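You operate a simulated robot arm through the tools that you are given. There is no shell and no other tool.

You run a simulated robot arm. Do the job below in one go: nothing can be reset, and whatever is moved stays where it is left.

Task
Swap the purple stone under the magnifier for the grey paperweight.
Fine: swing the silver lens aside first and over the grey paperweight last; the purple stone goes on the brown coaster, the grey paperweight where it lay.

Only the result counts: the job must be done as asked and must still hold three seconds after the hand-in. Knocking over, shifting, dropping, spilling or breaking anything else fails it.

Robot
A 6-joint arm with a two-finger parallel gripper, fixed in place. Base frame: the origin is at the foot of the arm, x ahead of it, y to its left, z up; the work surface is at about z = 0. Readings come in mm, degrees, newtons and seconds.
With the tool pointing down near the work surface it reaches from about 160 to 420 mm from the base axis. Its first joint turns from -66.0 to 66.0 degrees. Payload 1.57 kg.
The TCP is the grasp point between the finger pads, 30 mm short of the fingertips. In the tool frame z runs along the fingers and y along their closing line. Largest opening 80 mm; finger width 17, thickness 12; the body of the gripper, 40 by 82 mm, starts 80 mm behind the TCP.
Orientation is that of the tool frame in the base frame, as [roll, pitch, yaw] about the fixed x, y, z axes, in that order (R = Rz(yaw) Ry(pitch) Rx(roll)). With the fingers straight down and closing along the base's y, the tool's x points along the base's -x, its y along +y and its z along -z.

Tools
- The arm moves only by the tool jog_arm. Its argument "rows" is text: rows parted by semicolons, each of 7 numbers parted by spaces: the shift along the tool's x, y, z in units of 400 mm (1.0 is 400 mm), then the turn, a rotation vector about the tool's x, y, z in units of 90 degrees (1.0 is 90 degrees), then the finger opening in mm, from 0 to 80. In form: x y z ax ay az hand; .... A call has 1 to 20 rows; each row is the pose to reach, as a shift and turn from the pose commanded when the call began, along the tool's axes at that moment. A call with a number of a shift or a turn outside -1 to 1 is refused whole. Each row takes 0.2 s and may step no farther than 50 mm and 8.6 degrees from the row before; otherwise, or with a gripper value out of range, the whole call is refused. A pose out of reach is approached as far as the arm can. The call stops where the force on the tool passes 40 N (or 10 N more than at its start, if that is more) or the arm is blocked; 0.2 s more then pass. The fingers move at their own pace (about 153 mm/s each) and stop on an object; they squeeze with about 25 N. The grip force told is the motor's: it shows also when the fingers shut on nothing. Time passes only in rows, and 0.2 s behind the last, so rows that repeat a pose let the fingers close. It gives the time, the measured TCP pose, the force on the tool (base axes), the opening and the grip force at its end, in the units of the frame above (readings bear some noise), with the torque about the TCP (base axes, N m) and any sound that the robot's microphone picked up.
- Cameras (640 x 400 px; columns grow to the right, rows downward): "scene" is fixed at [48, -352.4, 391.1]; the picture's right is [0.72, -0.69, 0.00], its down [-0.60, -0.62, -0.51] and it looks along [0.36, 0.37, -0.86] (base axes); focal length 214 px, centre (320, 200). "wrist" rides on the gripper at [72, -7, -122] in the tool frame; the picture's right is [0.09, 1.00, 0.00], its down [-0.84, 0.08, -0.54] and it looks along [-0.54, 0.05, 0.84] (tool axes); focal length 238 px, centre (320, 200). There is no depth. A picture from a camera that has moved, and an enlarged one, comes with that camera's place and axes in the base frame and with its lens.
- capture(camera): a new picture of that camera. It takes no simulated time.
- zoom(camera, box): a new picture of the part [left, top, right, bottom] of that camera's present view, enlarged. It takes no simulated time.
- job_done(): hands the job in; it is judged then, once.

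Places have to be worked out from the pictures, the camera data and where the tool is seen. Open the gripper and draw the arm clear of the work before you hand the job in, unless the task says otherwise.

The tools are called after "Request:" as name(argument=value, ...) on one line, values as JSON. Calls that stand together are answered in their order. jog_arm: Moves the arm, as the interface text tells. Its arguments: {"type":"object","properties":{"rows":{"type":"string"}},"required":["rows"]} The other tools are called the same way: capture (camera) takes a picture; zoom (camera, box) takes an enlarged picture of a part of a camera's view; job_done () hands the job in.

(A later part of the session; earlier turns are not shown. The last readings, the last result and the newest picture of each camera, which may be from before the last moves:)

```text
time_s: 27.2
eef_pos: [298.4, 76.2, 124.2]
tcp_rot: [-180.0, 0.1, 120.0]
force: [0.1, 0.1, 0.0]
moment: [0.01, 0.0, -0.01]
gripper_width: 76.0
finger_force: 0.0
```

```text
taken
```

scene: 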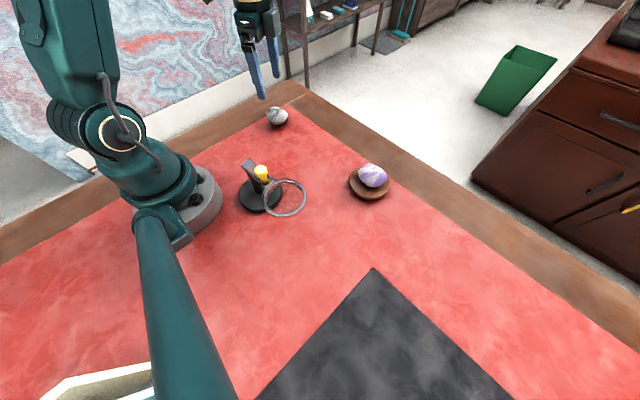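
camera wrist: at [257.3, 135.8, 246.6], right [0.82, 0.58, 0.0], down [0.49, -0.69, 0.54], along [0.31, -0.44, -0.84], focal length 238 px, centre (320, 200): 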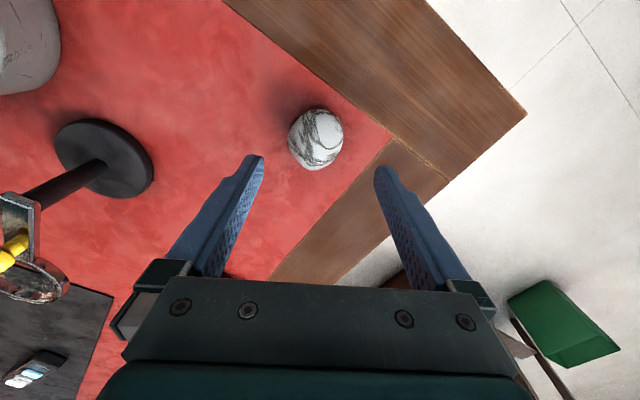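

The paperweight is about (-2, -3.5) mm from the TCP. I'll correct for that and descend around it.

Request:
jog_arm(rows="-0.005 -0.0087 0.03 0 0 0 76; -0.005 -0.0087 0.1 0 0 0 76; -0.005 -0.0087 0.16 0 0 0 76; -0.005 -0.0087 0.2 0 0 0 76; -0.005 -0.0087 0.224 0 0 0 76; -0.005 -0.0087 0.224 0 0 0 76")

Request:
capture(camera="wrist")

Request:
zoom(camera="scene", box=[220, 70, 340, 160])

```text
time_s: 28.6
eef_pos: [296.3, 73.4, 34.1]
tcp_rot: [-179.9, 0.1, 120.0]
force: [0.1, -0.2, -0.9]
moment: [-0.01, 0.03, -0.01]
gripper_width: 76.0
finger_force: 0.0
```

```text
taken
camera wrist: at [255.5, 131.9, 157.3], right [0.82, 0.58, 0.0], down [0.49, -0.69, 0.54], along [0.31, -0.44, -0.84], focal length 238 px, centre (320, 200)
```

wrist: 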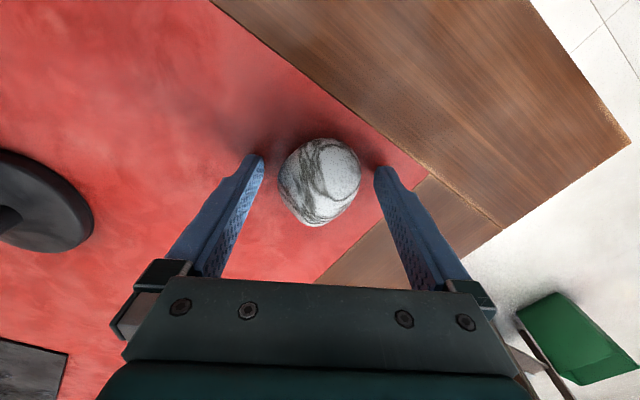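

```text
4.44 times, centred on (280, 115) of scene
camera zoom: at [48.0, -352.4, 391.1], right [0.72, -0.69, 0.0], down [-0.6, -0.62, -0.51], along [0.36, 0.37, -0.86], focal length 953 px, centre (498, 578)
```

zoom: 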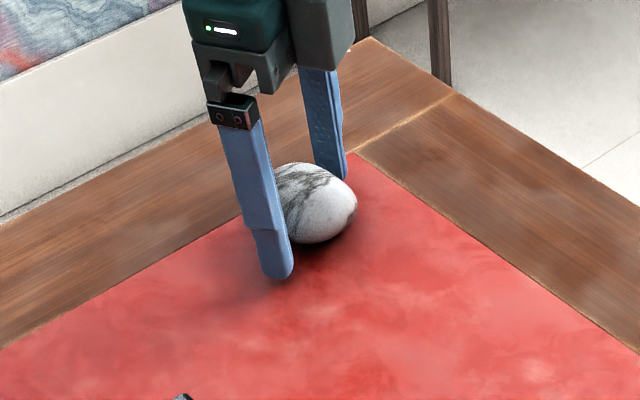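

The paperweight is centred, so I'll close on it.

Request:
jog_arm(rows="0 0 0 0 0 0 66; 0 0 0 0 0 0 56; 0 0 0 0 0 0 40; 0 0 0 0 0 0 30; 0 0 0 0 0 0 30")

Request:
capture(camera="wrist")

```text
time_s: 29.8
eef_pos: [297.4, 72.2, 34.4]
tcp_rot: [-180.0, 0.1, 120.0]
force: [-0.9, -0.5, 1.7]
moment: [-0.02, 0.01, 0.01]
gripper_width: 52.6
finger_force: 24.8
```

```text
taken
camera wrist: at [255.5, 131.9, 157.6], right [0.82, 0.58, 0.0], down [0.49, -0.68, 0.54], along [0.31, -0.44, -0.84], focal length 238 px, centre (320, 200)
```

wrist: 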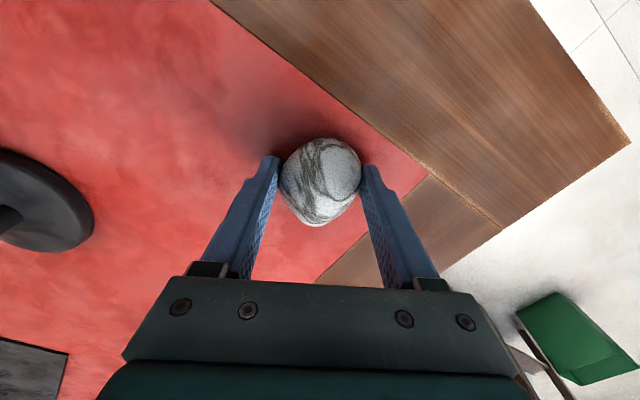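

It is gripped at 52.6 mm with about 25 N. I'll lift slowly and check.

Request:
jog_arm(rows="0 0 -0.01 0 0 0 30; 0 0 -0.025 0 0 0 30; 0 0 -0.05 0 0 0 30; 0 0 -0.1 0 0 0 30; 0 0 -0.16 0 0 0 30; 0 0 -0.2 0 0 0 30; 0 0 -0.2 0 0 0 30")

Request:
capture(camera="wrist")

Request:
capture(camera="scene")

```text
time_s: 31.4
eef_pos: [297.0, 73.0, 115.2]
tcp_rot: [-179.9, 0.1, 120.1]
force: [0.0, -0.1, -1.6]
moment: [-0.01, 0.02, 0.01]
gripper_width: 52.8
finger_force: 25.0
```

```text
taken
camera wrist: at [256.7, 131.5, 237.7], right [0.82, 0.58, 0.0], down [0.49, -0.69, 0.54], along [0.31, -0.44, -0.84], focal length 238 px, centre (320, 200)
```

wrist: 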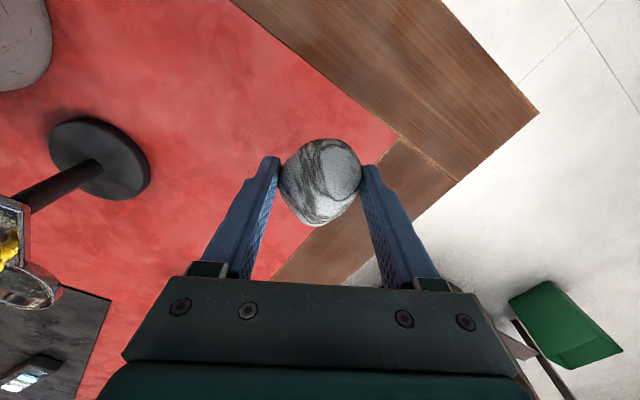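

```text
taken
```

scene: 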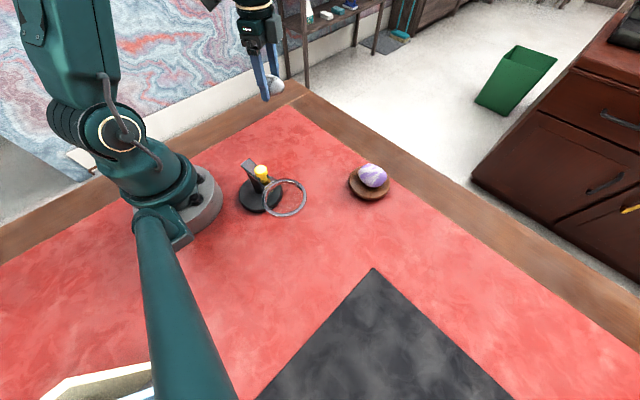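

The paperweight is held securely. I'll carry it to above the stone's former place at about (224, -91.5).

Request:
jog_arm(rows="-0.0528 -0.0726 0 0 0 0 30; -0.1055 -0.1452 0 0 0 0 30; -0.1583 -0.2178 0 0 0 0 30; -0.211 -0.2904 0 0 0 0 30; -0.2638 -0.363 0 0 0 0 30; -0.2638 -0.363 0.03 0 0 0 30; -0.2638 -0.363 0.03 0 0 0 30")

Request:
capture(camera="wrist")

Request:
zoom(camera="scene", box=[210, 90, 350, 215])

```text
time_s: 33.0
eef_pos: [223.7, -91.0, 102.8]
tcp_rot: [-179.9, 0.0, 120.2]
force: [0.0, 0.6, -2.2]
moment: [0.01, 0.02, 0.0]
gripper_width: 52.6
finger_force: 25.1
```

```text
taken
camera wrist: at [183.3, -32.4, 225.9], right [0.82, 0.58, 0.0], down [0.49, -0.68, 0.54], along [0.31, -0.44, -0.84], focal length 238 px, centre (320, 200)
```

wrist: 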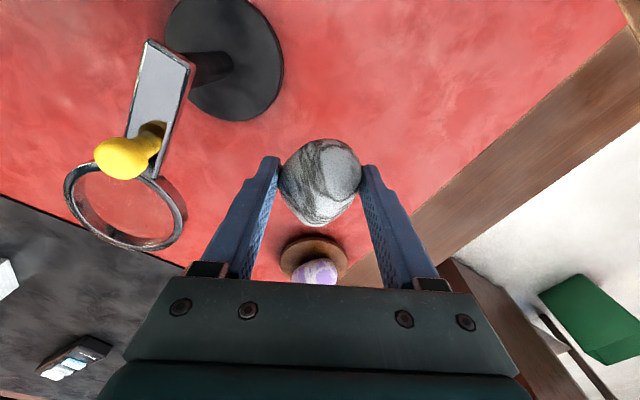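

```text
3.20 times, centred on (280, 152) of scene
camera zoom: at [48.0, -352.4, 391.1], right [0.72, -0.69, 0.0], down [-0.6, -0.62, -0.51], along [0.36, 0.37, -0.86], focal length 686 px, centre (448, 352)
```

zoom: 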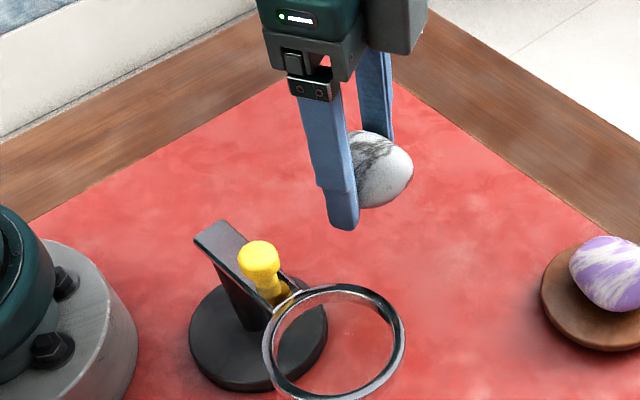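

I'll lower it until just above the table, then finish in small steps while watching the force.

Request:
jog_arm(rows="0 0 0.05 0 0 0 30; 0 0 0.1 0 0 0 30; 0 0 0.14 0 0 0 30; 0 0 0.155 0 0 0 30; 0 0 0.162 0 0 0 30; 0 0 0.162 0 0 0 30")

```text
time_s: 34.4
eef_pos: [225.1, -91.9, 39.9]
tcp_rot: [-179.9, 0.0, 120.0]
force: [-0.4, -0.4, -1.2]
moment: [0.02, -0.03, 0.0]
gripper_width: 52.6
finger_force: 24.8
```

There is no contact yet, so I'll lower further in millimetre steps.

Request:
jog_arm(rows="0 0 0.0025 0 0 0 30; 0 0 0.005 0 0 0 30; 0 0 0.0065 0 0 0 30; 0 0 0.0065 0 0 0 30")

```text
time_s: 35.4
eef_pos: [223.6, -91.2, 36.0]
tcp_rot: [-180.0, -0.1, 120.0]
force: [-0.2, 0.3, -1.6]
moment: [0.02, -0.01, -0.02]
gripper_width: 52.7
finger_force: 25.2
```

Still no contact at z of about 36. I'll take a few more half-millimetre steps.

Request:
jog_arm(rows="0 0 0.00125 0 0 0 30; 0 0 0.0025 0 0 0 30; 0 0 0.0025 0 0 0 30")

```text
time_s: 36.2
eef_pos: [224.8, -92.3, 34.4]
tcp_rot: [-179.9, 0.0, 120.1]
force: [0.4, 0.3, -1.1]
moment: [0.0, 0.01, -0.02]
gripper_width: 52.7
finger_force: 24.7
```

Request:
jog_arm(rows="0 0 0.00125 0 0 0 30; 0 0 0.00125 0 0 0 30")

Request:
zoom(camera="scene", box=[250, 120, 330, 180])

```text
time_s: 36.8
eef_pos: [225.1, -93.2, 36.6]
tcp_rot: [-179.8, 0.1, 119.9]
force: [-0.4, -0.9, 0.8]
moment: [-0.03, -0.03, -0.02]
gripper_width: 52.9
finger_force: 25.3
```

```text
6.67 times, centred on (290, 150) of scene
camera zoom: at [48.0, -352.4, 391.1], right [0.72, -0.69, 0.0], down [-0.6, -0.62, -0.51], along [0.36, 0.37, -0.86], focal length 1430 px, centre (520, 533)
```

zoom: 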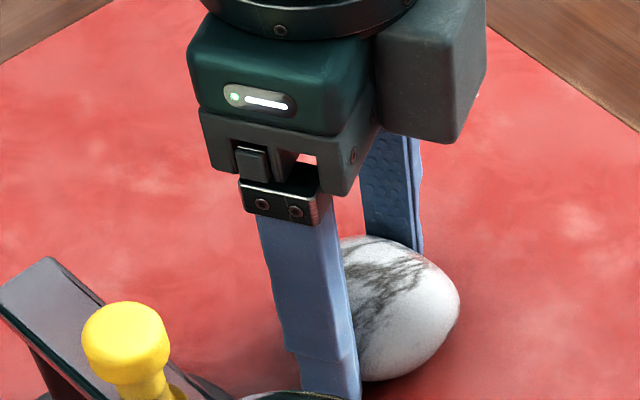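

Fz has turned slightly positive, so the paperweight is resting on the table. I'll open the fingers gradually.

Request:
jog_arm(rows="0 0 0 0 0 0 51; 0 0 0 0 0 0 55; 0 0 0 0 0 0 60; 0 0 0 0 0 0 68; 0 0 0 0 0 0 76; 0 0 0 0 0 0 76")

Request:
capture(camera="wrist")

Request:
zoom(camera="scene", box=[210, 90, 350, 215])

```text
time_s: 38.2
eef_pos: [224.5, -93.3, 35.4]
tcp_rot: [-179.9, 0.1, 120.0]
force: [-1.2, 1.0, -0.5]
moment: [-0.02, -0.04, 0.01]
gripper_width: 75.9
finger_force: 0.1
```

```text
taken
camera wrist: at [183.3, -33.6, 157.6], right [0.82, 0.58, 0.0], down [0.49, -0.68, 0.54], along [0.31, -0.44, -0.84], focal length 238 px, centre (320, 200)
```

wrist: 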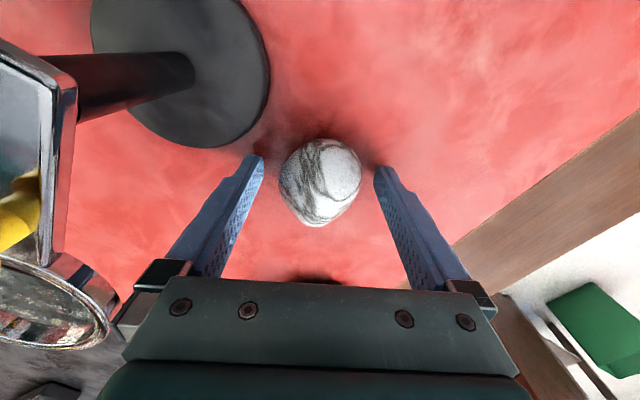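

```text
3.20 times, centred on (280, 152) of scene
camera zoom: at [48.0, -352.4, 391.1], right [0.72, -0.69, 0.0], down [-0.6, -0.62, -0.51], along [0.36, 0.37, -0.86], focal length 686 px, centre (448, 352)
```

zoom: 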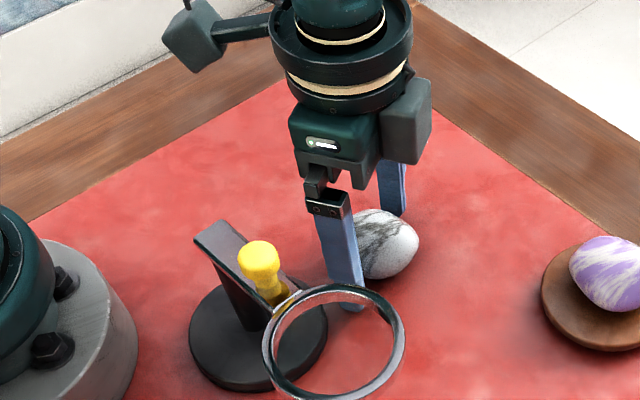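

The paperweight is resting in the stone's old place. I'll lift straight up and inspect.

Request:
jog_arm(rows="0 0 -0.03 0 0 0 76; 0 0 -0.09 0 0 0 76; 0 0 -0.18 0 0 0 76; 0 0 -0.28 0 0 0 76; 0 0 -0.375 0 0 0 76; 0 0 -0.375 0 0 0 76")

Request:
capture(camera="wrist")

Request:
zoom(camera="scene", box=[230, 120, 330, 215])

```text
time_s: 39.6
eef_pos: [225.2, -91.1, 184.5]
tcp_rot: [-179.8, 0.1, 119.9]
force: [-0.4, -0.8, -0.8]
moment: [-0.01, -0.01, 0.01]
gripper_width: 75.9
finger_force: 0.1
```

```text
taken
camera wrist: at [183.8, -32.0, 306.3], right [0.82, 0.58, 0.0], down [0.49, -0.68, 0.54], along [0.31, -0.44, -0.84], focal length 238 px, centre (320, 200)
```

wrist: 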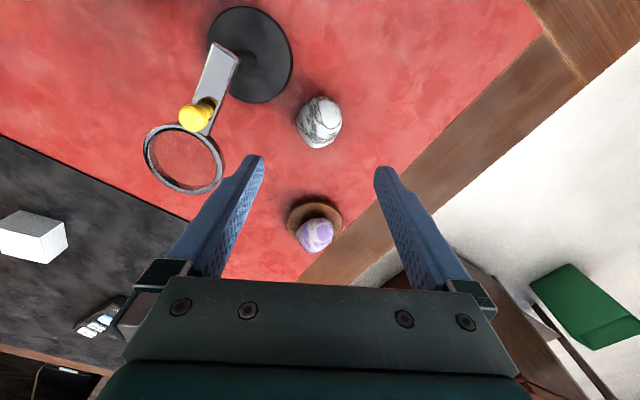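

```text
4.21 times, centred on (280, 168) of scene
camera zoom: at [48.0, -352.4, 391.1], right [0.72, -0.69, 0.0], down [-0.6, -0.62, -0.51], along [0.36, 0.37, -0.86], focal length 903 px, centre (488, 337)
```

zoom: 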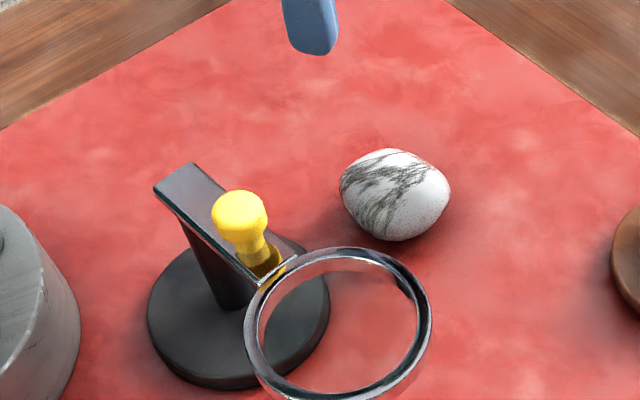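

The paperweight is within about 2 mm of where the stone lay. I'll locate the knob precisely before swinging the lens back.

Request:
zoom(camera="wrist", box=[130, 0, 350, 210])

```text
1.90 times, centred on (240, 105) of wrist
camera zoom: at [183.8, -32.0, 306.3], right [0.82, 0.58, 0.0], down [0.49, -0.68, 0.54], along [0.31, -0.44, -0.84], focal length 454 px, centre (472, 381)
```

zoom: 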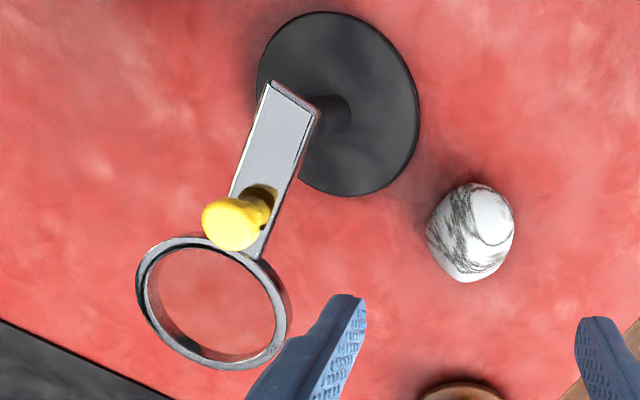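

The knob is at about (130, -124.5). Re-fitting all the readings puts the pivot near (131, -85.5) and the knob radius at about 39 mm. I'll move above the knob with the closing line along the tangent.

Request:
jog_arm(rows="0.0078 -0.0412 -0.0125 0 0 0.0574 76; 0.0156 -0.0824 -0.0125 0 0 0.1148 76; 0.0235 -0.1236 -0.0125 0 0 0.1722 76; 0.0313 -0.1648 -0.0125 0 0 0.2296 70; 0.0391 -0.206 -0.0125 0 0 0.287 60; 0.0469 -0.2472 -0.0125 0 0 0.3444 60; 0.0469 -0.2472 -0.0125 0 0 0.3444 60")

Request:
capture(camera="wrist")

Request:
zoom(camera="wrist", box=[220, 60, 420, 220])

```text
time_s: 41.2
eef_pos: [128.6, -126.5, 191.1]
tcp_rot: [180.0, 0.0, 88.8]
force: [0.2, 0.0, 0.2]
moment: [0.01, 0.02, -0.01]
gripper_width: 59.9
finger_force: 0.0
```

```text
taken
camera wrist: at [125.4, -54.7, 313.6], right [1.0, 0.07, 0.0], down [0.06, -0.84, 0.54], along [0.04, -0.54, -0.84], focal length 238 px, centre (320, 200)
```

wrist: 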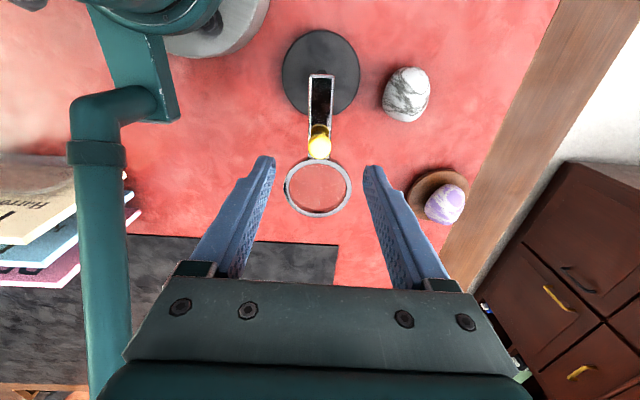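

```text
2.50 times, centred on (320, 140) of wrist
camera zoom: at [125.4, -54.7, 313.6], right [1.0, 0.07, 0.0], down [0.06, -0.84, 0.54], along [0.04, -0.54, -0.84], focal length 596 px, centre (320, 350)
```

zoom: 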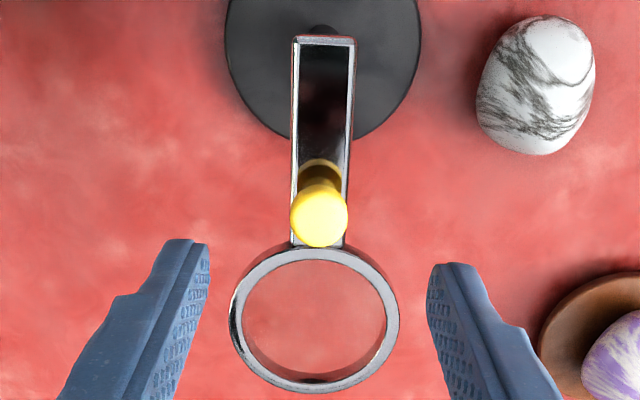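

The knob is about 1 mm from the TCP, and the bar points at about -88°. I'll descend around the knob and narrow to a loose cage.

Request:
jog_arm(rows="0.0025 -0.001 0.05 0 0 0 60; 0.0025 -0.001 0.1 0 0 0 60; 0.0025 -0.001 0.1375 0 0 0 60; 0.0025 -0.001 0.1375 0 0 0 40; 0.0025 -0.001 0.1375 0 0 0 28; 0.0025 -0.001 0.1375 0 0 0 28")

Request:
zoom(camera="wrist", box=[220, 0, 440, 220])

Request:
zoom(camera="scene", box=[210, 90, 350, 215])

```text
time_s: 42.6
eef_pos: [128.2, -126.2, 134.6]
tcp_rot: [179.9, 0.1, 89.0]
force: [-0.1, 0.6, 0.7]
moment: [0.03, 0.03, 0.02]
gripper_width: 27.7
finger_force: 0.1
```

```text
1.82 times, centred on (330, 110) of wrist
camera zoom: at [123.5, -52.9, 257.0], right [1.0, 0.08, 0.0], down [0.06, -0.84, 0.54], along [0.04, -0.54, -0.84], focal length 433 px, centre (302, 364)
```

zoom: 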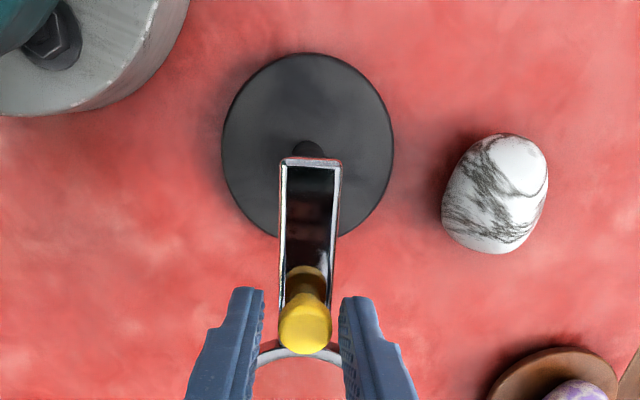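

```text
3.20 times, centred on (280, 152) of scene
camera zoom: at [48.0, -352.4, 391.1], right [0.72, -0.69, 0.0], down [-0.6, -0.62, -0.51], along [0.36, 0.37, -0.86], focal length 686 px, centre (448, 352)
```

zoom: 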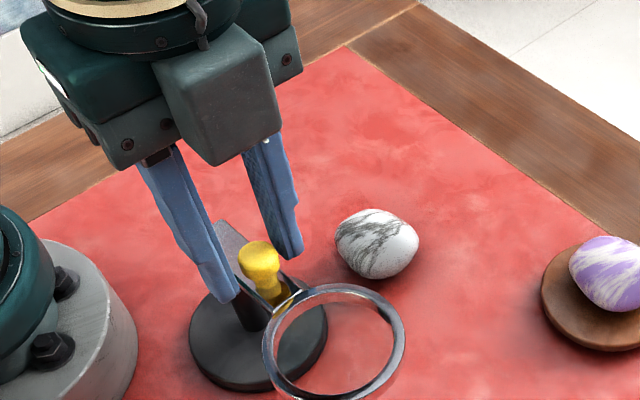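

The knob is caged. I'll swing it back toward the paperweight along the arc in slow steps, checking that the stand stays still.

Request:
jog_arm(rows="0.00062 0.00679 0 0 0 -0.0444 28; 0.00171 0.01352 0 0 0 -0.0889 28; 0.00327 0.02015 0 0 0 -0.1333 28; 0.00529 0.02666 0 0 0 -0.1778 28; 0.00776 0.03302 0 0 0 -0.2222 28; 0.01067 0.03918 0 0 0 -0.2667 28")

Request:
zoom(camera="wrist", box=[220, 0, 440, 220])

Request:
zoom(camera="scene", box=[230, 120, 330, 215])

```text
time_s: 44.0
eef_pos: [144.4, -120.4, 134.6]
tcp_rot: [-179.9, 0.1, 113.1]
force: [-0.5, -0.1, 0.4]
moment: [0.01, -0.02, 0.01]
gripper_width: 28.3
finger_force: 0.0
```

```text
1.82 times, centred on (330, 110) of wrist
camera zoom: at [111.2, -56.3, 257.4], right [0.88, 0.48, 0.0], down [0.4, -0.74, 0.54], along [0.26, -0.48, -0.84], focal length 433 px, centre (302, 364)
```

zoom: 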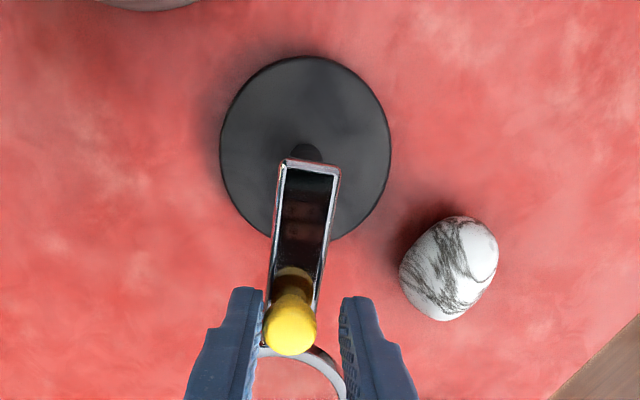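

```text
4.21 times, centred on (280, 168) of scene
camera zoom: at [48.0, -352.4, 391.1], right [0.72, -0.69, 0.0], down [-0.6, -0.62, -0.51], along [0.36, 0.37, -0.86], focal length 903 px, centre (488, 337)
```

zoom: 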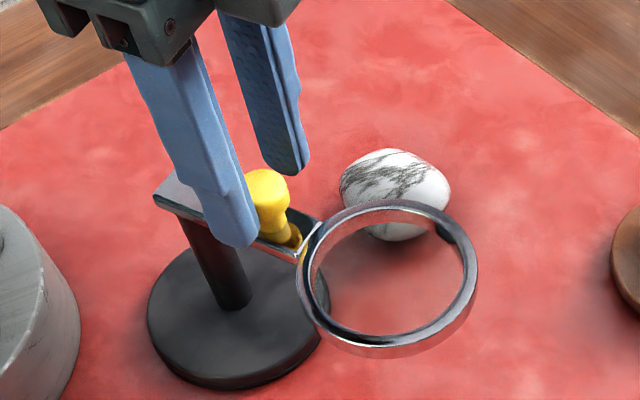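

The swing back is smooth and the stand is not moving. I'll continue.

Request:
jog_arm(rows="0.00062 0.00679 0 0 0 -0.0444 28; 0.00171 0.01352 0 0 0 -0.0889 28; 0.00327 0.02015 0 0 0 -0.1333 28; 0.00529 0.02666 0 0 0 -0.1778 28; 0.00776 0.03302 0 0 0 -0.2222 28; 0.01067 0.03918 0 0 0 -0.2667 28; 0.01399 0.04513 0 0 0 -0.3111 28; 0.01773 0.05083 0 0 0 -0.3556 28; 0.02185 0.05626 0 0 0 -0.4 28; 0.02635 0.06139 0 0 0 -0.4444 28")

Request:
zoom(camera="wrist", box=[220, 0, 440, 220])

Request:
zoom(camera="scene", box=[230, 120, 330, 215])

```text
time_s: 46.2
eef_pos: [163.6, -100.2, 135.8]
tcp_rot: [-179.9, 0.0, 153.1]
force: [-0.9, 0.2, 0.1]
moment: [0.0, 0.01, 0.01]
gripper_width: 28.1
finger_force: 0.1
```

```text
1.82 times, centred on (330, 110) of wrist
camera zoom: at [96.9, -74.0, 257.9], right [0.37, 0.93, 0.0], down [0.78, -0.31, 0.54], along [0.5, -0.2, -0.84], focal length 433 px, centre (302, 364)
```

zoom: 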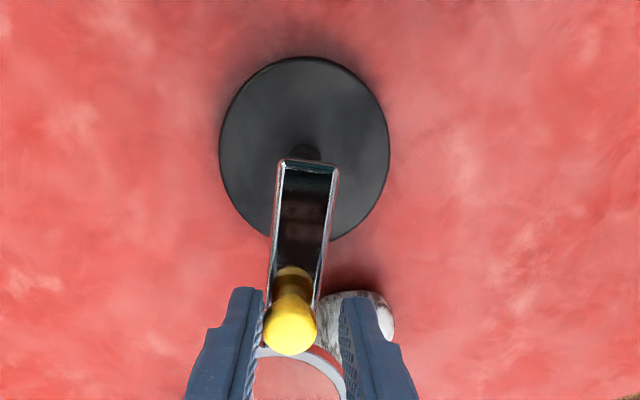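

```text
4.21 times, centred on (280, 168) of scene
camera zoom: at [48.0, -352.4, 391.1], right [0.72, -0.69, 0.0], down [-0.6, -0.62, -0.51], along [0.36, 0.37, -0.86], focal length 903 px, centre (488, 337)
```

zoom: 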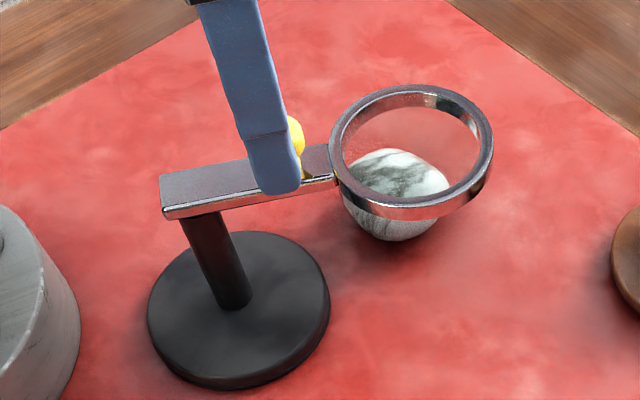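

The stand is steady, with no force. I'll swing about 22° more, then check the lens position over the paperweight.

Request:
jog_arm(rows="0.00062 0.00679 0 0 0 -0.0444 28; 0.00171 0.01352 0 0 0 -0.0889 28; 0.00327 0.02015 0 0 0 -0.1333 28; 0.00529 0.02666 0 0 0 -0.1778 28; 0.00646 0.02985 0 0 0 -0.2 28; 0.00776 0.03302 0 0 0 -0.2222 28; 0.00776 0.03302 0 0 0 -0.2222 28")

Request:
zoom(camera="wrist", box=[220, 0, 440, 220])

Request:
zoom(camera="scene", box=[230, 120, 330, 215])

```text
time_s: 47.8
eef_pos: [166.2, -87.0, 135.0]
tcp_rot: [-180.0, 0.0, 173.1]
force: [-0.5, 0.8, 0.0]
moment: [0.01, -0.03, -0.01]
gripper_width: 28.3
finger_force: 0.3
```

```text
1.82 times, centred on (330, 110) of wrist
camera zoom: at [94.9, -85.6, 257.5], right [0.03, 1.0, 0.0], down [0.84, -0.02, 0.54], along [0.54, -0.02, -0.84], focal length 433 px, centre (302, 364)
```

zoom: 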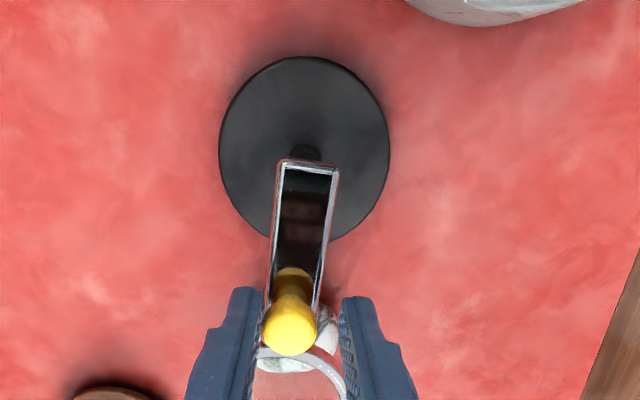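

```text
4.21 times, centred on (280, 168) of scene
camera zoom: at [48.0, -352.4, 391.1], right [0.72, -0.69, 0.0], down [-0.6, -0.62, -0.51], along [0.36, 0.37, -0.86], focal length 903 px, centre (488, 337)
```

zoom: 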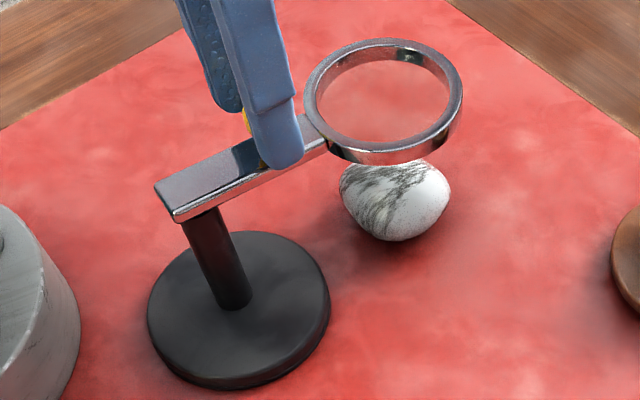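

The lens is now over the paperweight, about 7 mm toward -y because the stand crept about 5 mm earlier. I'll release the knob, rise, and go to the stand's -y side with closed fingers so I can nudge its base back.

Request:
jog_arm(rows="0 0 0 0 0 0 45; 0 0 0 0 0 0 60; 0 0 -0.07 0 0 0 60; 0 0 -0.15 0 0 0 60; 0.0062 -0.017 -0.15 0 0 0.0838 60; 0.0123 -0.034 -0.15 0 0 0.1676 40; 0.0185 -0.0511 -0.15 0 0 0.2515 20; 0.0246 -0.0681 -0.15 0 0 0.3353 0; 0.0308 -0.0851 -0.15 0 0 0.4191 0; 0.0369 -0.1021 -0.15 0 0 0.5029 0; 0.0431 -0.1191 -0.15 0 0 0.5867 0; 0.0492 -0.1361 -0.15 0 0 0.6705 0; 0.0554 -0.1532 -0.15 0 0 0.7544 0; 0.0615 -0.1702 -0.15 0 0 0.8382 0; 0.0677 -0.1872 -0.15 0 0 0.922 0; 0.0677 -0.1872 -0.15 0 0 0.922 0")

Request:
capture(camera="wrist")

Request:
zoom(camera="scene", box=[230, 120, 330, 215])

```text
time_s: 51.2
eef_pos: [129.8, -158.5, 194.9]
tcp_rot: [-179.9, 0.1, 89.9]
force: [0.6, -0.3, -0.5]
moment: [-0.02, -0.05, -0.03]
gripper_width: 0.0
finger_force: 21.2
```

```text
taken
camera wrist: at [124.7, -87.2, 316.8], right [1.0, 0.09, 0.0], down [0.08, -0.84, 0.54], along [0.05, -0.54, -0.84], focal length 238 px, centre (320, 200)
```

wrist: 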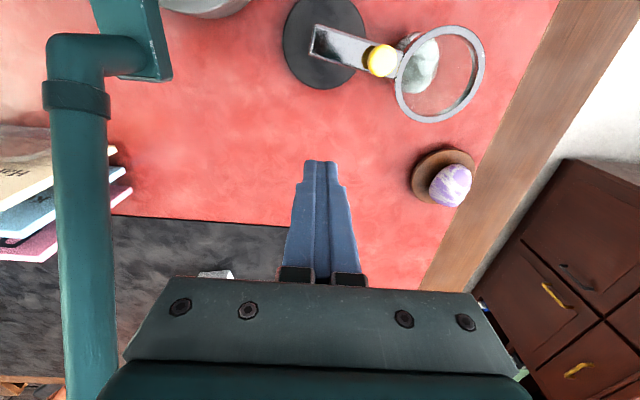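

```text
4.21 times, centred on (280, 168) of scene
camera zoom: at [48.0, -352.4, 391.1], right [0.72, -0.69, 0.0], down [-0.6, -0.62, -0.51], along [0.36, 0.37, -0.86], focal length 903 px, centre (488, 337)
```

zoom: 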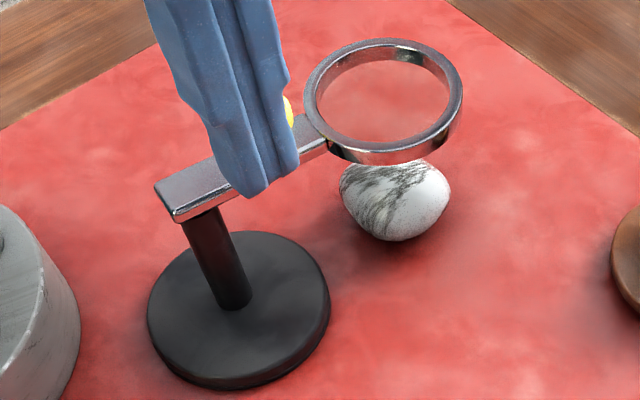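

The fingers are closed about 20 mm on the -y side of the disc, with nothing below them. I'll descend to table level.

Request:
jog_arm(rows="0 0 0.1 0 0 0 0; 0 0 0.2 0 0 0 0; 0 0 0.29 0 0 0 0; 0 0 0.35 0 0 0 0; 0 0 0.385 0 0 0 0; 0 0 0.3975 0 0 0 0; 0 0 0.3975 0 0 0 0")

Request:
capture(camera="wrist")

Request:
zoom(camera="scene", box=[230, 130, 330, 225])

```text
time_s: 52.8
eef_pos: [129.1, -158.6, 36.6]
tcp_rot: [-180.0, 0.1, 90.0]
force: [0.9, 0.8, -0.5]
moment: [0.0, 0.01, 0.0]
gripper_width: 0.1
finger_force: 20.9
```

```text
taken
camera wrist: at [123.7, -87.2, 159.0], right [1.0, 0.09, 0.0], down [0.08, -0.84, 0.54], along [0.05, -0.54, -0.84], focal length 238 px, centre (320, 200)
```

wrist: 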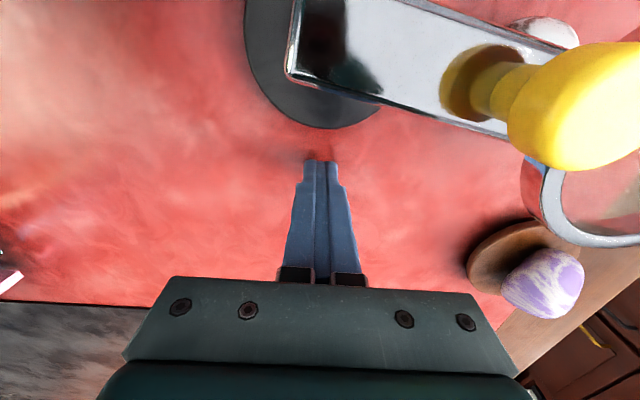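

```text
4.21 times, centred on (280, 178) of scene
camera zoom: at [48.0, -352.4, 391.1], right [0.72, -0.69, 0.0], down [-0.6, -0.62, -0.51], along [0.36, 0.37, -0.86], focal length 903 px, centre (488, 295)
```

zoom: 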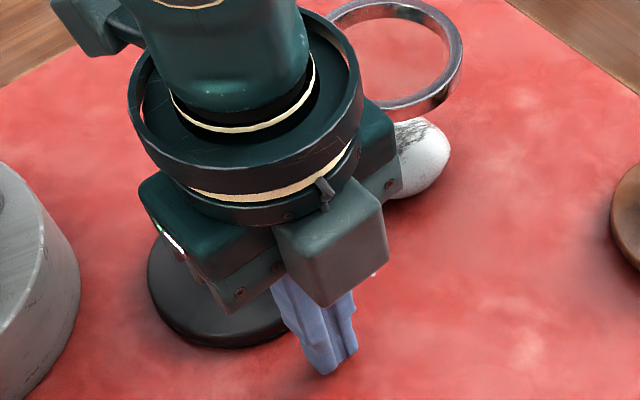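

The disc's near edge is at about y = -132 and the finger face at about y = -150. I'll approach to just before contact and then push in 1 mm steps.

Request:
jog_arm(rows="0.015 0 0 0 0 0 0; 0.03 0 0 0 0 0 0; 0.035 0 0 0 0 0 0; 0.0375 0 0 0 0 0 0; 0.04 0 0 0 0 0 0; 0.04 0 0 0 0 0 0")

Request:
zoom(camera="scene", box=[230, 120, 330, 215])

Request:
zoom(camera="wrist", box=[220, 60, 420, 200])

```text
time_s: 54.2
eef_pos: [130.4, -142.5, 36.6]
tcp_rot: [180.0, 0.1, 90.1]
force: [0.5, 0.7, -0.3]
moment: [0.03, 0.0, -0.01]
gripper_width: 0.0
finger_force: 21.4
```

```text
4.21 times, centred on (280, 168) of scene
camera zoom: at [48.0, -352.4, 391.1], right [0.72, -0.69, 0.0], down [-0.6, -0.62, -0.51], along [0.36, 0.37, -0.86], focal length 903 px, centre (488, 337)
```

zoom: 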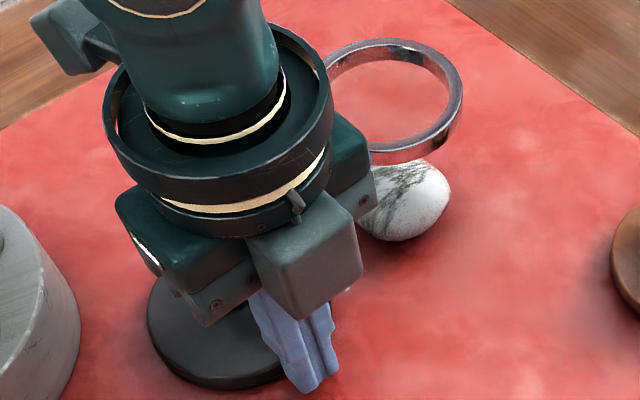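

```text
2.86 times, centred on (320, 130) of wrist
camera zoom: at [124.7, -71.3, 158.8], right [1.0, 0.09, 0.0], down [0.08, -0.84, 0.54], along [0.05, -0.54, -0.84], focal length 681 px, centre (320, 400)
```

zoom: 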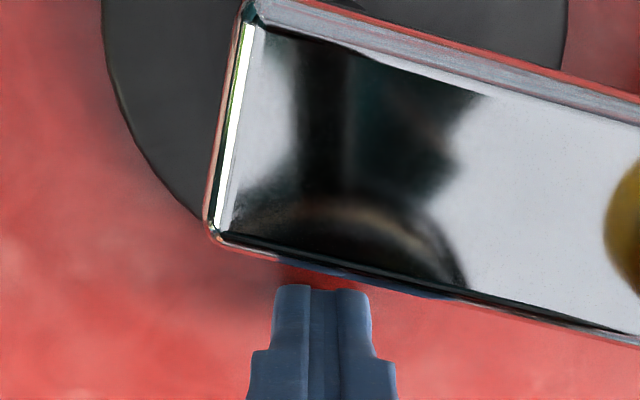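

There is no contact yet. I'll push on in 1 mm rows and watch the disc edge in the scene view.

Request:
jog_arm(rows="0.0025 0 0 0 0 0 0; 0.005 0 0 0 0 0 0; 0.0075 0 0 0 0 0 0; 0.01 0 0 0 0 0 0; 0.01 0 0 0 0 0 0")

Request:
zoom(camera="scene", box=[230, 120, 330, 215])

```text
time_s: 55.4
eef_pos: [129.8, -138.6, 36.5]
tcp_rot: [-179.9, 0.1, 90.0]
force: [0.1, -0.4, -0.4]
moment: [0.04, -0.04, 0.04]
gripper_width: 0.1
finger_force: 21.3
```

```text
4.21 times, centred on (280, 168) of scene
camera zoom: at [48.0, -352.4, 391.1], right [0.72, -0.69, 0.0], down [-0.6, -0.62, -0.51], along [0.36, 0.37, -0.86], focal length 903 px, centre (488, 337)
```

zoom: 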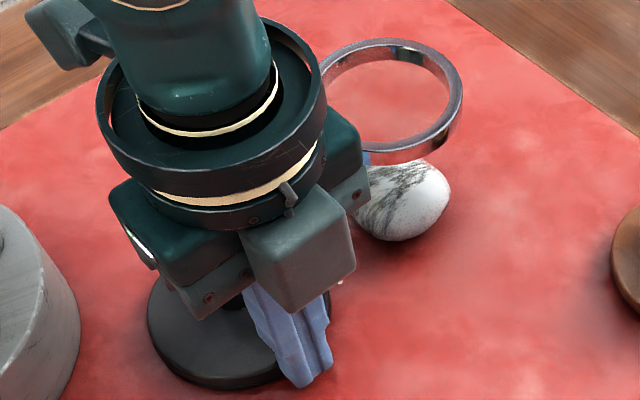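

The disc has not moved yet. I'll go a further 3 mm.

Request:
jog_arm(rows="0.0025 0 0 0 0 0 0; 0.005 0 0 0 0 0 0; 0.0075 0 0 0 0 0 0; 0.0075 0 0 0 0 0 0")

Request:
zoom(camera="scene", box=[230, 120, 330, 215])

```text
time_s: 56.4
eef_pos: [129.0, -134.6, 37.7]
tcp_rot: [180.0, 0.0, 90.0]
force: [1.8, -3.2, 1.9]
moment: [-0.12, 0.0, -0.01]
gripper_width: 0.1
finger_force: 21.5
```

```text
4.21 times, centred on (280, 168) of scene
camera zoom: at [48.0, -352.4, 391.1], right [0.72, -0.69, 0.0], down [-0.6, -0.62, -0.51], along [0.36, 0.37, -0.86], focal length 903 px, centre (488, 337)
```

zoom: 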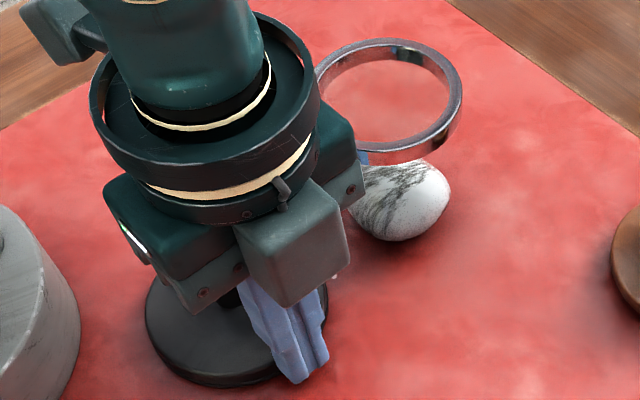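

Contact now: Fy is about -3 N, and the disc is starting to slide back. I'll continue 3 mm more.

Request:
jog_arm(rows="0.0025 0 0 0 0 0 0; 0.005 0 0 0 0 0 0; 0.0075 0 0 0 0 0 0; 0.0075 0 0 0 0 0 0")

Request:
zoom(camera="scene", box=[230, 120, 330, 215])

```text
time_s: 57.4
eef_pos: [132.2, -131.6, 36.3]
tcp_rot: [180.0, 0.1, 90.0]
force: [-0.9, -3.9, 0.3]
moment: [-0.09, 0.01, 0.05]
gripper_width: 0.0
finger_force: 21.8
```

```text
4.21 times, centred on (280, 168) of scene
camera zoom: at [48.0, -352.4, 391.1], right [0.72, -0.69, 0.0], down [-0.6, -0.62, -0.51], along [0.36, 0.37, -0.86], focal length 903 px, centre (488, 337)
```

zoom: 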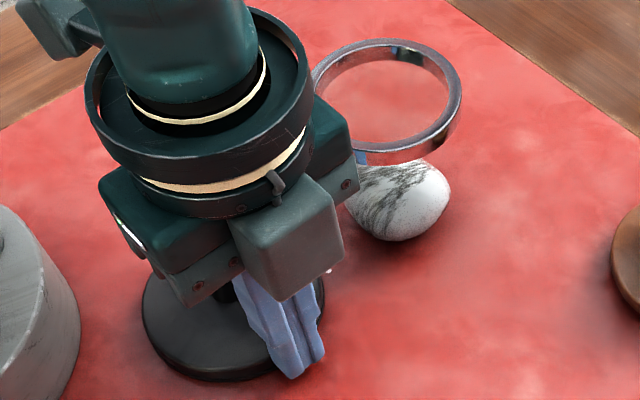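

The disc is now back to within about 2 mm of its original outline. I'll back off and rise.

Request:
jog_arm(rows="-0.01 0 0 0 0 0 0; -0.04 0 0 0 0 0 0; -0.08 0 0 0 0 0 0; -0.08 0 -0.1 0 0 0 0; -0.08 0 -0.2 0 0 0 0; -0.08 0 -0.3 0 0 0 0; -0.08 0 -0.4 0 0 0 0; -0.08 0 -0.4 0 0 0 0")

Request:
zoom(camera="scene", box=[230, 120, 330, 215])

Request:
capture(camera="wrist")

```text
time_s: 59.2
eef_pos: [130.2, -165.1, 196.0]
tcp_rot: [179.9, 0.2, 90.1]
force: [-0.3, 0.1, -0.3]
moment: [-0.02, 0.01, 0.0]
gripper_width: 0.0
finger_force: 21.0
```

```text
4.21 times, centred on (280, 168) of scene
camera zoom: at [48.0, -352.4, 391.1], right [0.72, -0.69, 0.0], down [-0.6, -0.62, -0.51], along [0.36, 0.37, -0.86], focal length 903 px, centre (488, 337)
```

zoom: 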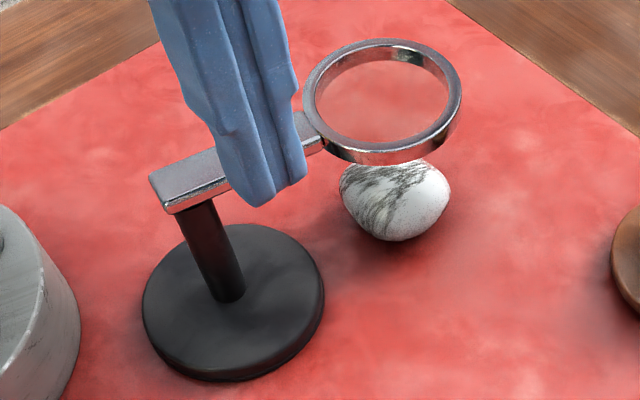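

```text
taken
camera wrist: at [123.4, -93.1, 318.4], right [1.0, 0.09, 0.0], down [0.08, -0.84, 0.54], along [0.05, -0.54, -0.84], focal length 238 px, centre (320, 200)
```

wrist: 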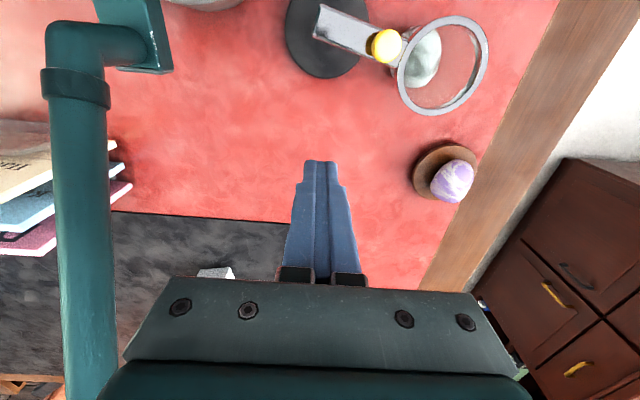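

The stand outline now matches the original to within about 2 mm. The lens sits about 6 mm too far toward -y, so I'll move the closed fingers to the -y side of the ring to nudge it in.

Request:
jog_arm(rows="0 0.08 0 0 0 0 0; 0 0.16 0 0 0 0 0; 0 0.2358 0 0 0 0 0; 0 0.2358 0 0 0 0 0")

Request:
capture(camera="wrist")

Request:
zoom(camera="scene", box=[230, 120, 330, 215])

Request:
zoom(camera="wrist", box=[200, 0, 400, 125])

```text
time_s: 60.2
eef_pos: [225.6, -166.0, 195.4]
tcp_rot: [180.0, 0.1, 90.0]
force: [0.0, -0.2, 0.2]
moment: [0.0, 0.02, 0.02]
gripper_width: 0.1
finger_force: 21.5
```

```text
taken
camera wrist: at [219.2, -94.8, 317.8], right [1.0, 0.09, 0.0], down [0.08, -0.84, 0.54], along [0.05, -0.54, -0.84], focal length 238 px, centre (320, 200)
```

wrist: 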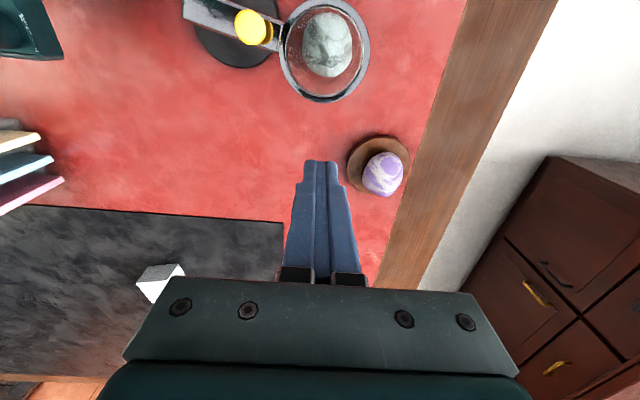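

```text
4.21 times, centred on (280, 168) of scene
camera zoom: at [48.0, -352.4, 391.1], right [0.72, -0.69, 0.0], down [-0.6, -0.62, -0.51], along [0.36, 0.37, -0.86], focal length 903 px, centre (488, 337)
```

zoom: 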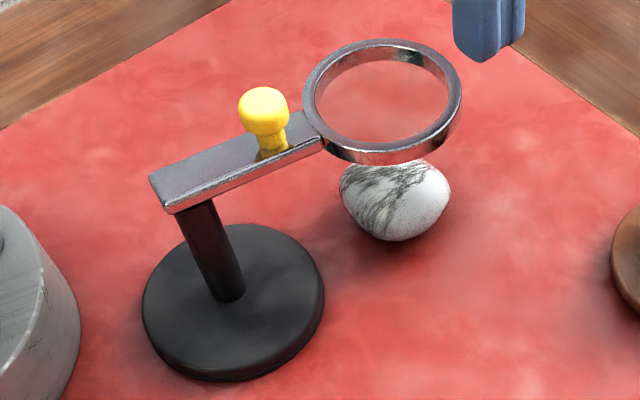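

```text
3.20 times, centred on (300, 62) of wrist
camera zoom: at [219.2, -94.8, 317.8], right [1.0, 0.09, 0.0], down [0.08, -0.84, 0.54], along [0.05, -0.54, -0.84], focal length 763 px, centre (384, 640)
```

zoom: 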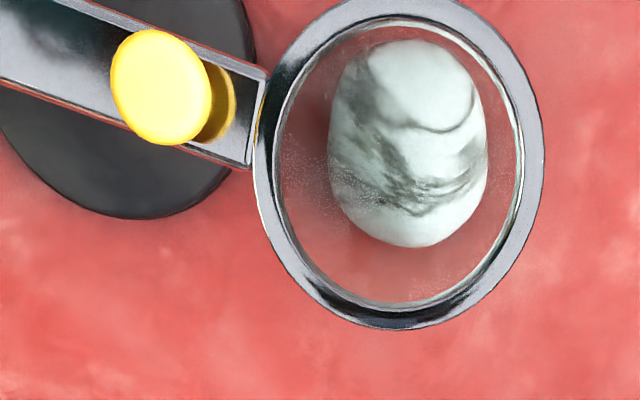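

The lens centre is about 6 mm toward -y of the paperweight. I'll descend outside the ring, with the tips just below its lower edge and well above the paperweight, and approach.

Request:
jog_arm(rows="0 0 0.1 0 0 0 0; 0 0 0.18 0 0 0 0; 0 0 0.2085 0 0 0 0; 0.02 0 0.2085 0 0 0 0; 0.035 0 0.2085 0 0 0 0; 0.045 0 0.2085 0 0 0 0; 0.045 0 0.2085 0 0 0 0")

Request:
zoom(camera="scene", box=[230, 120, 330, 215])

Request:
zoom(camera="wrist", box=[200, 0, 440, 180])

```text
time_s: 61.8
eef_pos: [224.8, -146.5, 112.7]
tcp_rot: [-179.9, 0.2, 90.0]
force: [0.2, -0.2, 0.1]
moment: [-0.01, -0.01, -0.01]
gripper_width: 0.0
finger_force: 21.5
```

```text
4.21 times, centred on (280, 168) of scene
camera zoom: at [48.0, -352.4, 391.1], right [0.72, -0.69, 0.0], down [-0.6, -0.62, -0.51], along [0.36, 0.37, -0.86], focal length 903 px, centre (488, 337)
```

zoom: 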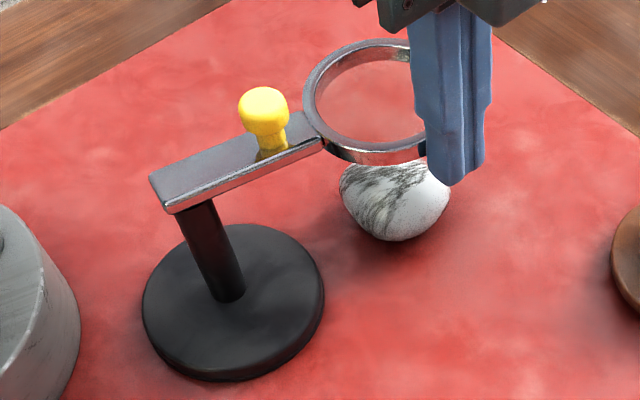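

```text
2.22 times, centred on (320, 90) of wrist
camera zoom: at [218.5, -74.9, 235.1], right [1.0, 0.09, 0.0], down [0.08, -0.84, 0.54], along [0.05, -0.54, -0.84], focal length 530 px, centre (320, 444)
```

zoom: 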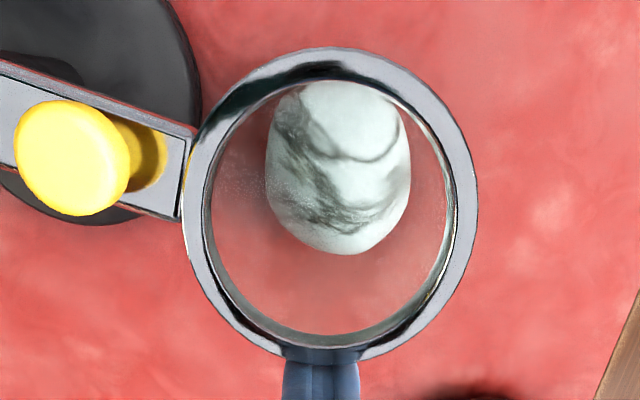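

The finger face is just short of the ring. I'll push in 1 mm rows and watch the ring and stand.

Request:
jog_arm(rows="0.0025 0 0 0 0 0 0; 0.005 0 0 0 0 0 0; 0.0075 0 0 0 0 0 0; 0.01 0 0 0 0 0 0; 0.01 0 0 0 0 0 0")

Request:
zoom(camera="scene", box=[230, 120, 330, 215])

Request:
zoom(camera="wrist", box=[200, 0, 440, 180])

```text
time_s: 63.0
eef_pos: [223.6, -142.1, 112.6]
tcp_rot: [180.0, 0.1, 90.1]
force: [-0.8, -0.1, 0.7]
moment: [0.0, 0.0, 0.03]
gripper_width: 0.1
finger_force: 20.7
```

```text
4.21 times, centred on (280, 168) of scene
camera zoom: at [48.0, -352.4, 391.1], right [0.72, -0.69, 0.0], down [-0.6, -0.62, -0.51], along [0.36, 0.37, -0.86], focal length 903 px, centre (488, 337)
```

zoom: 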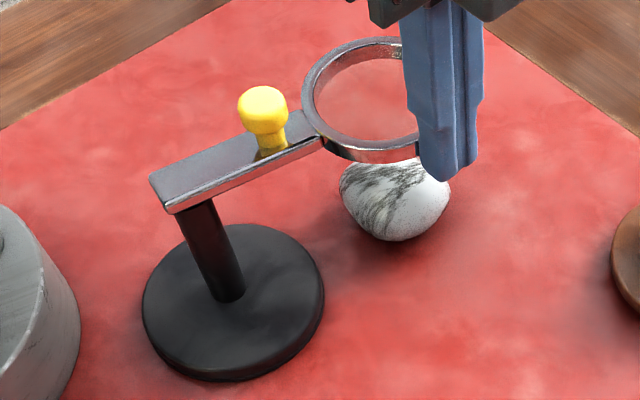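

```text
2.22 times, centred on (320, 90) of wrist
camera zoom: at [218.0, -70.9, 235.0], right [1.0, 0.09, 0.0], down [0.08, -0.84, 0.54], along [0.05, -0.54, -0.84], focal length 530 px, centre (320, 444)
```

zoom: 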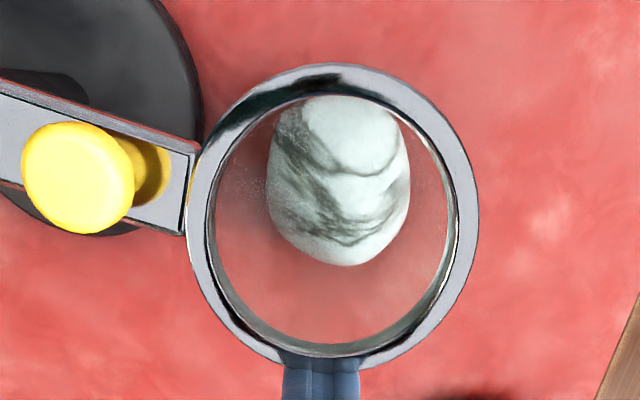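

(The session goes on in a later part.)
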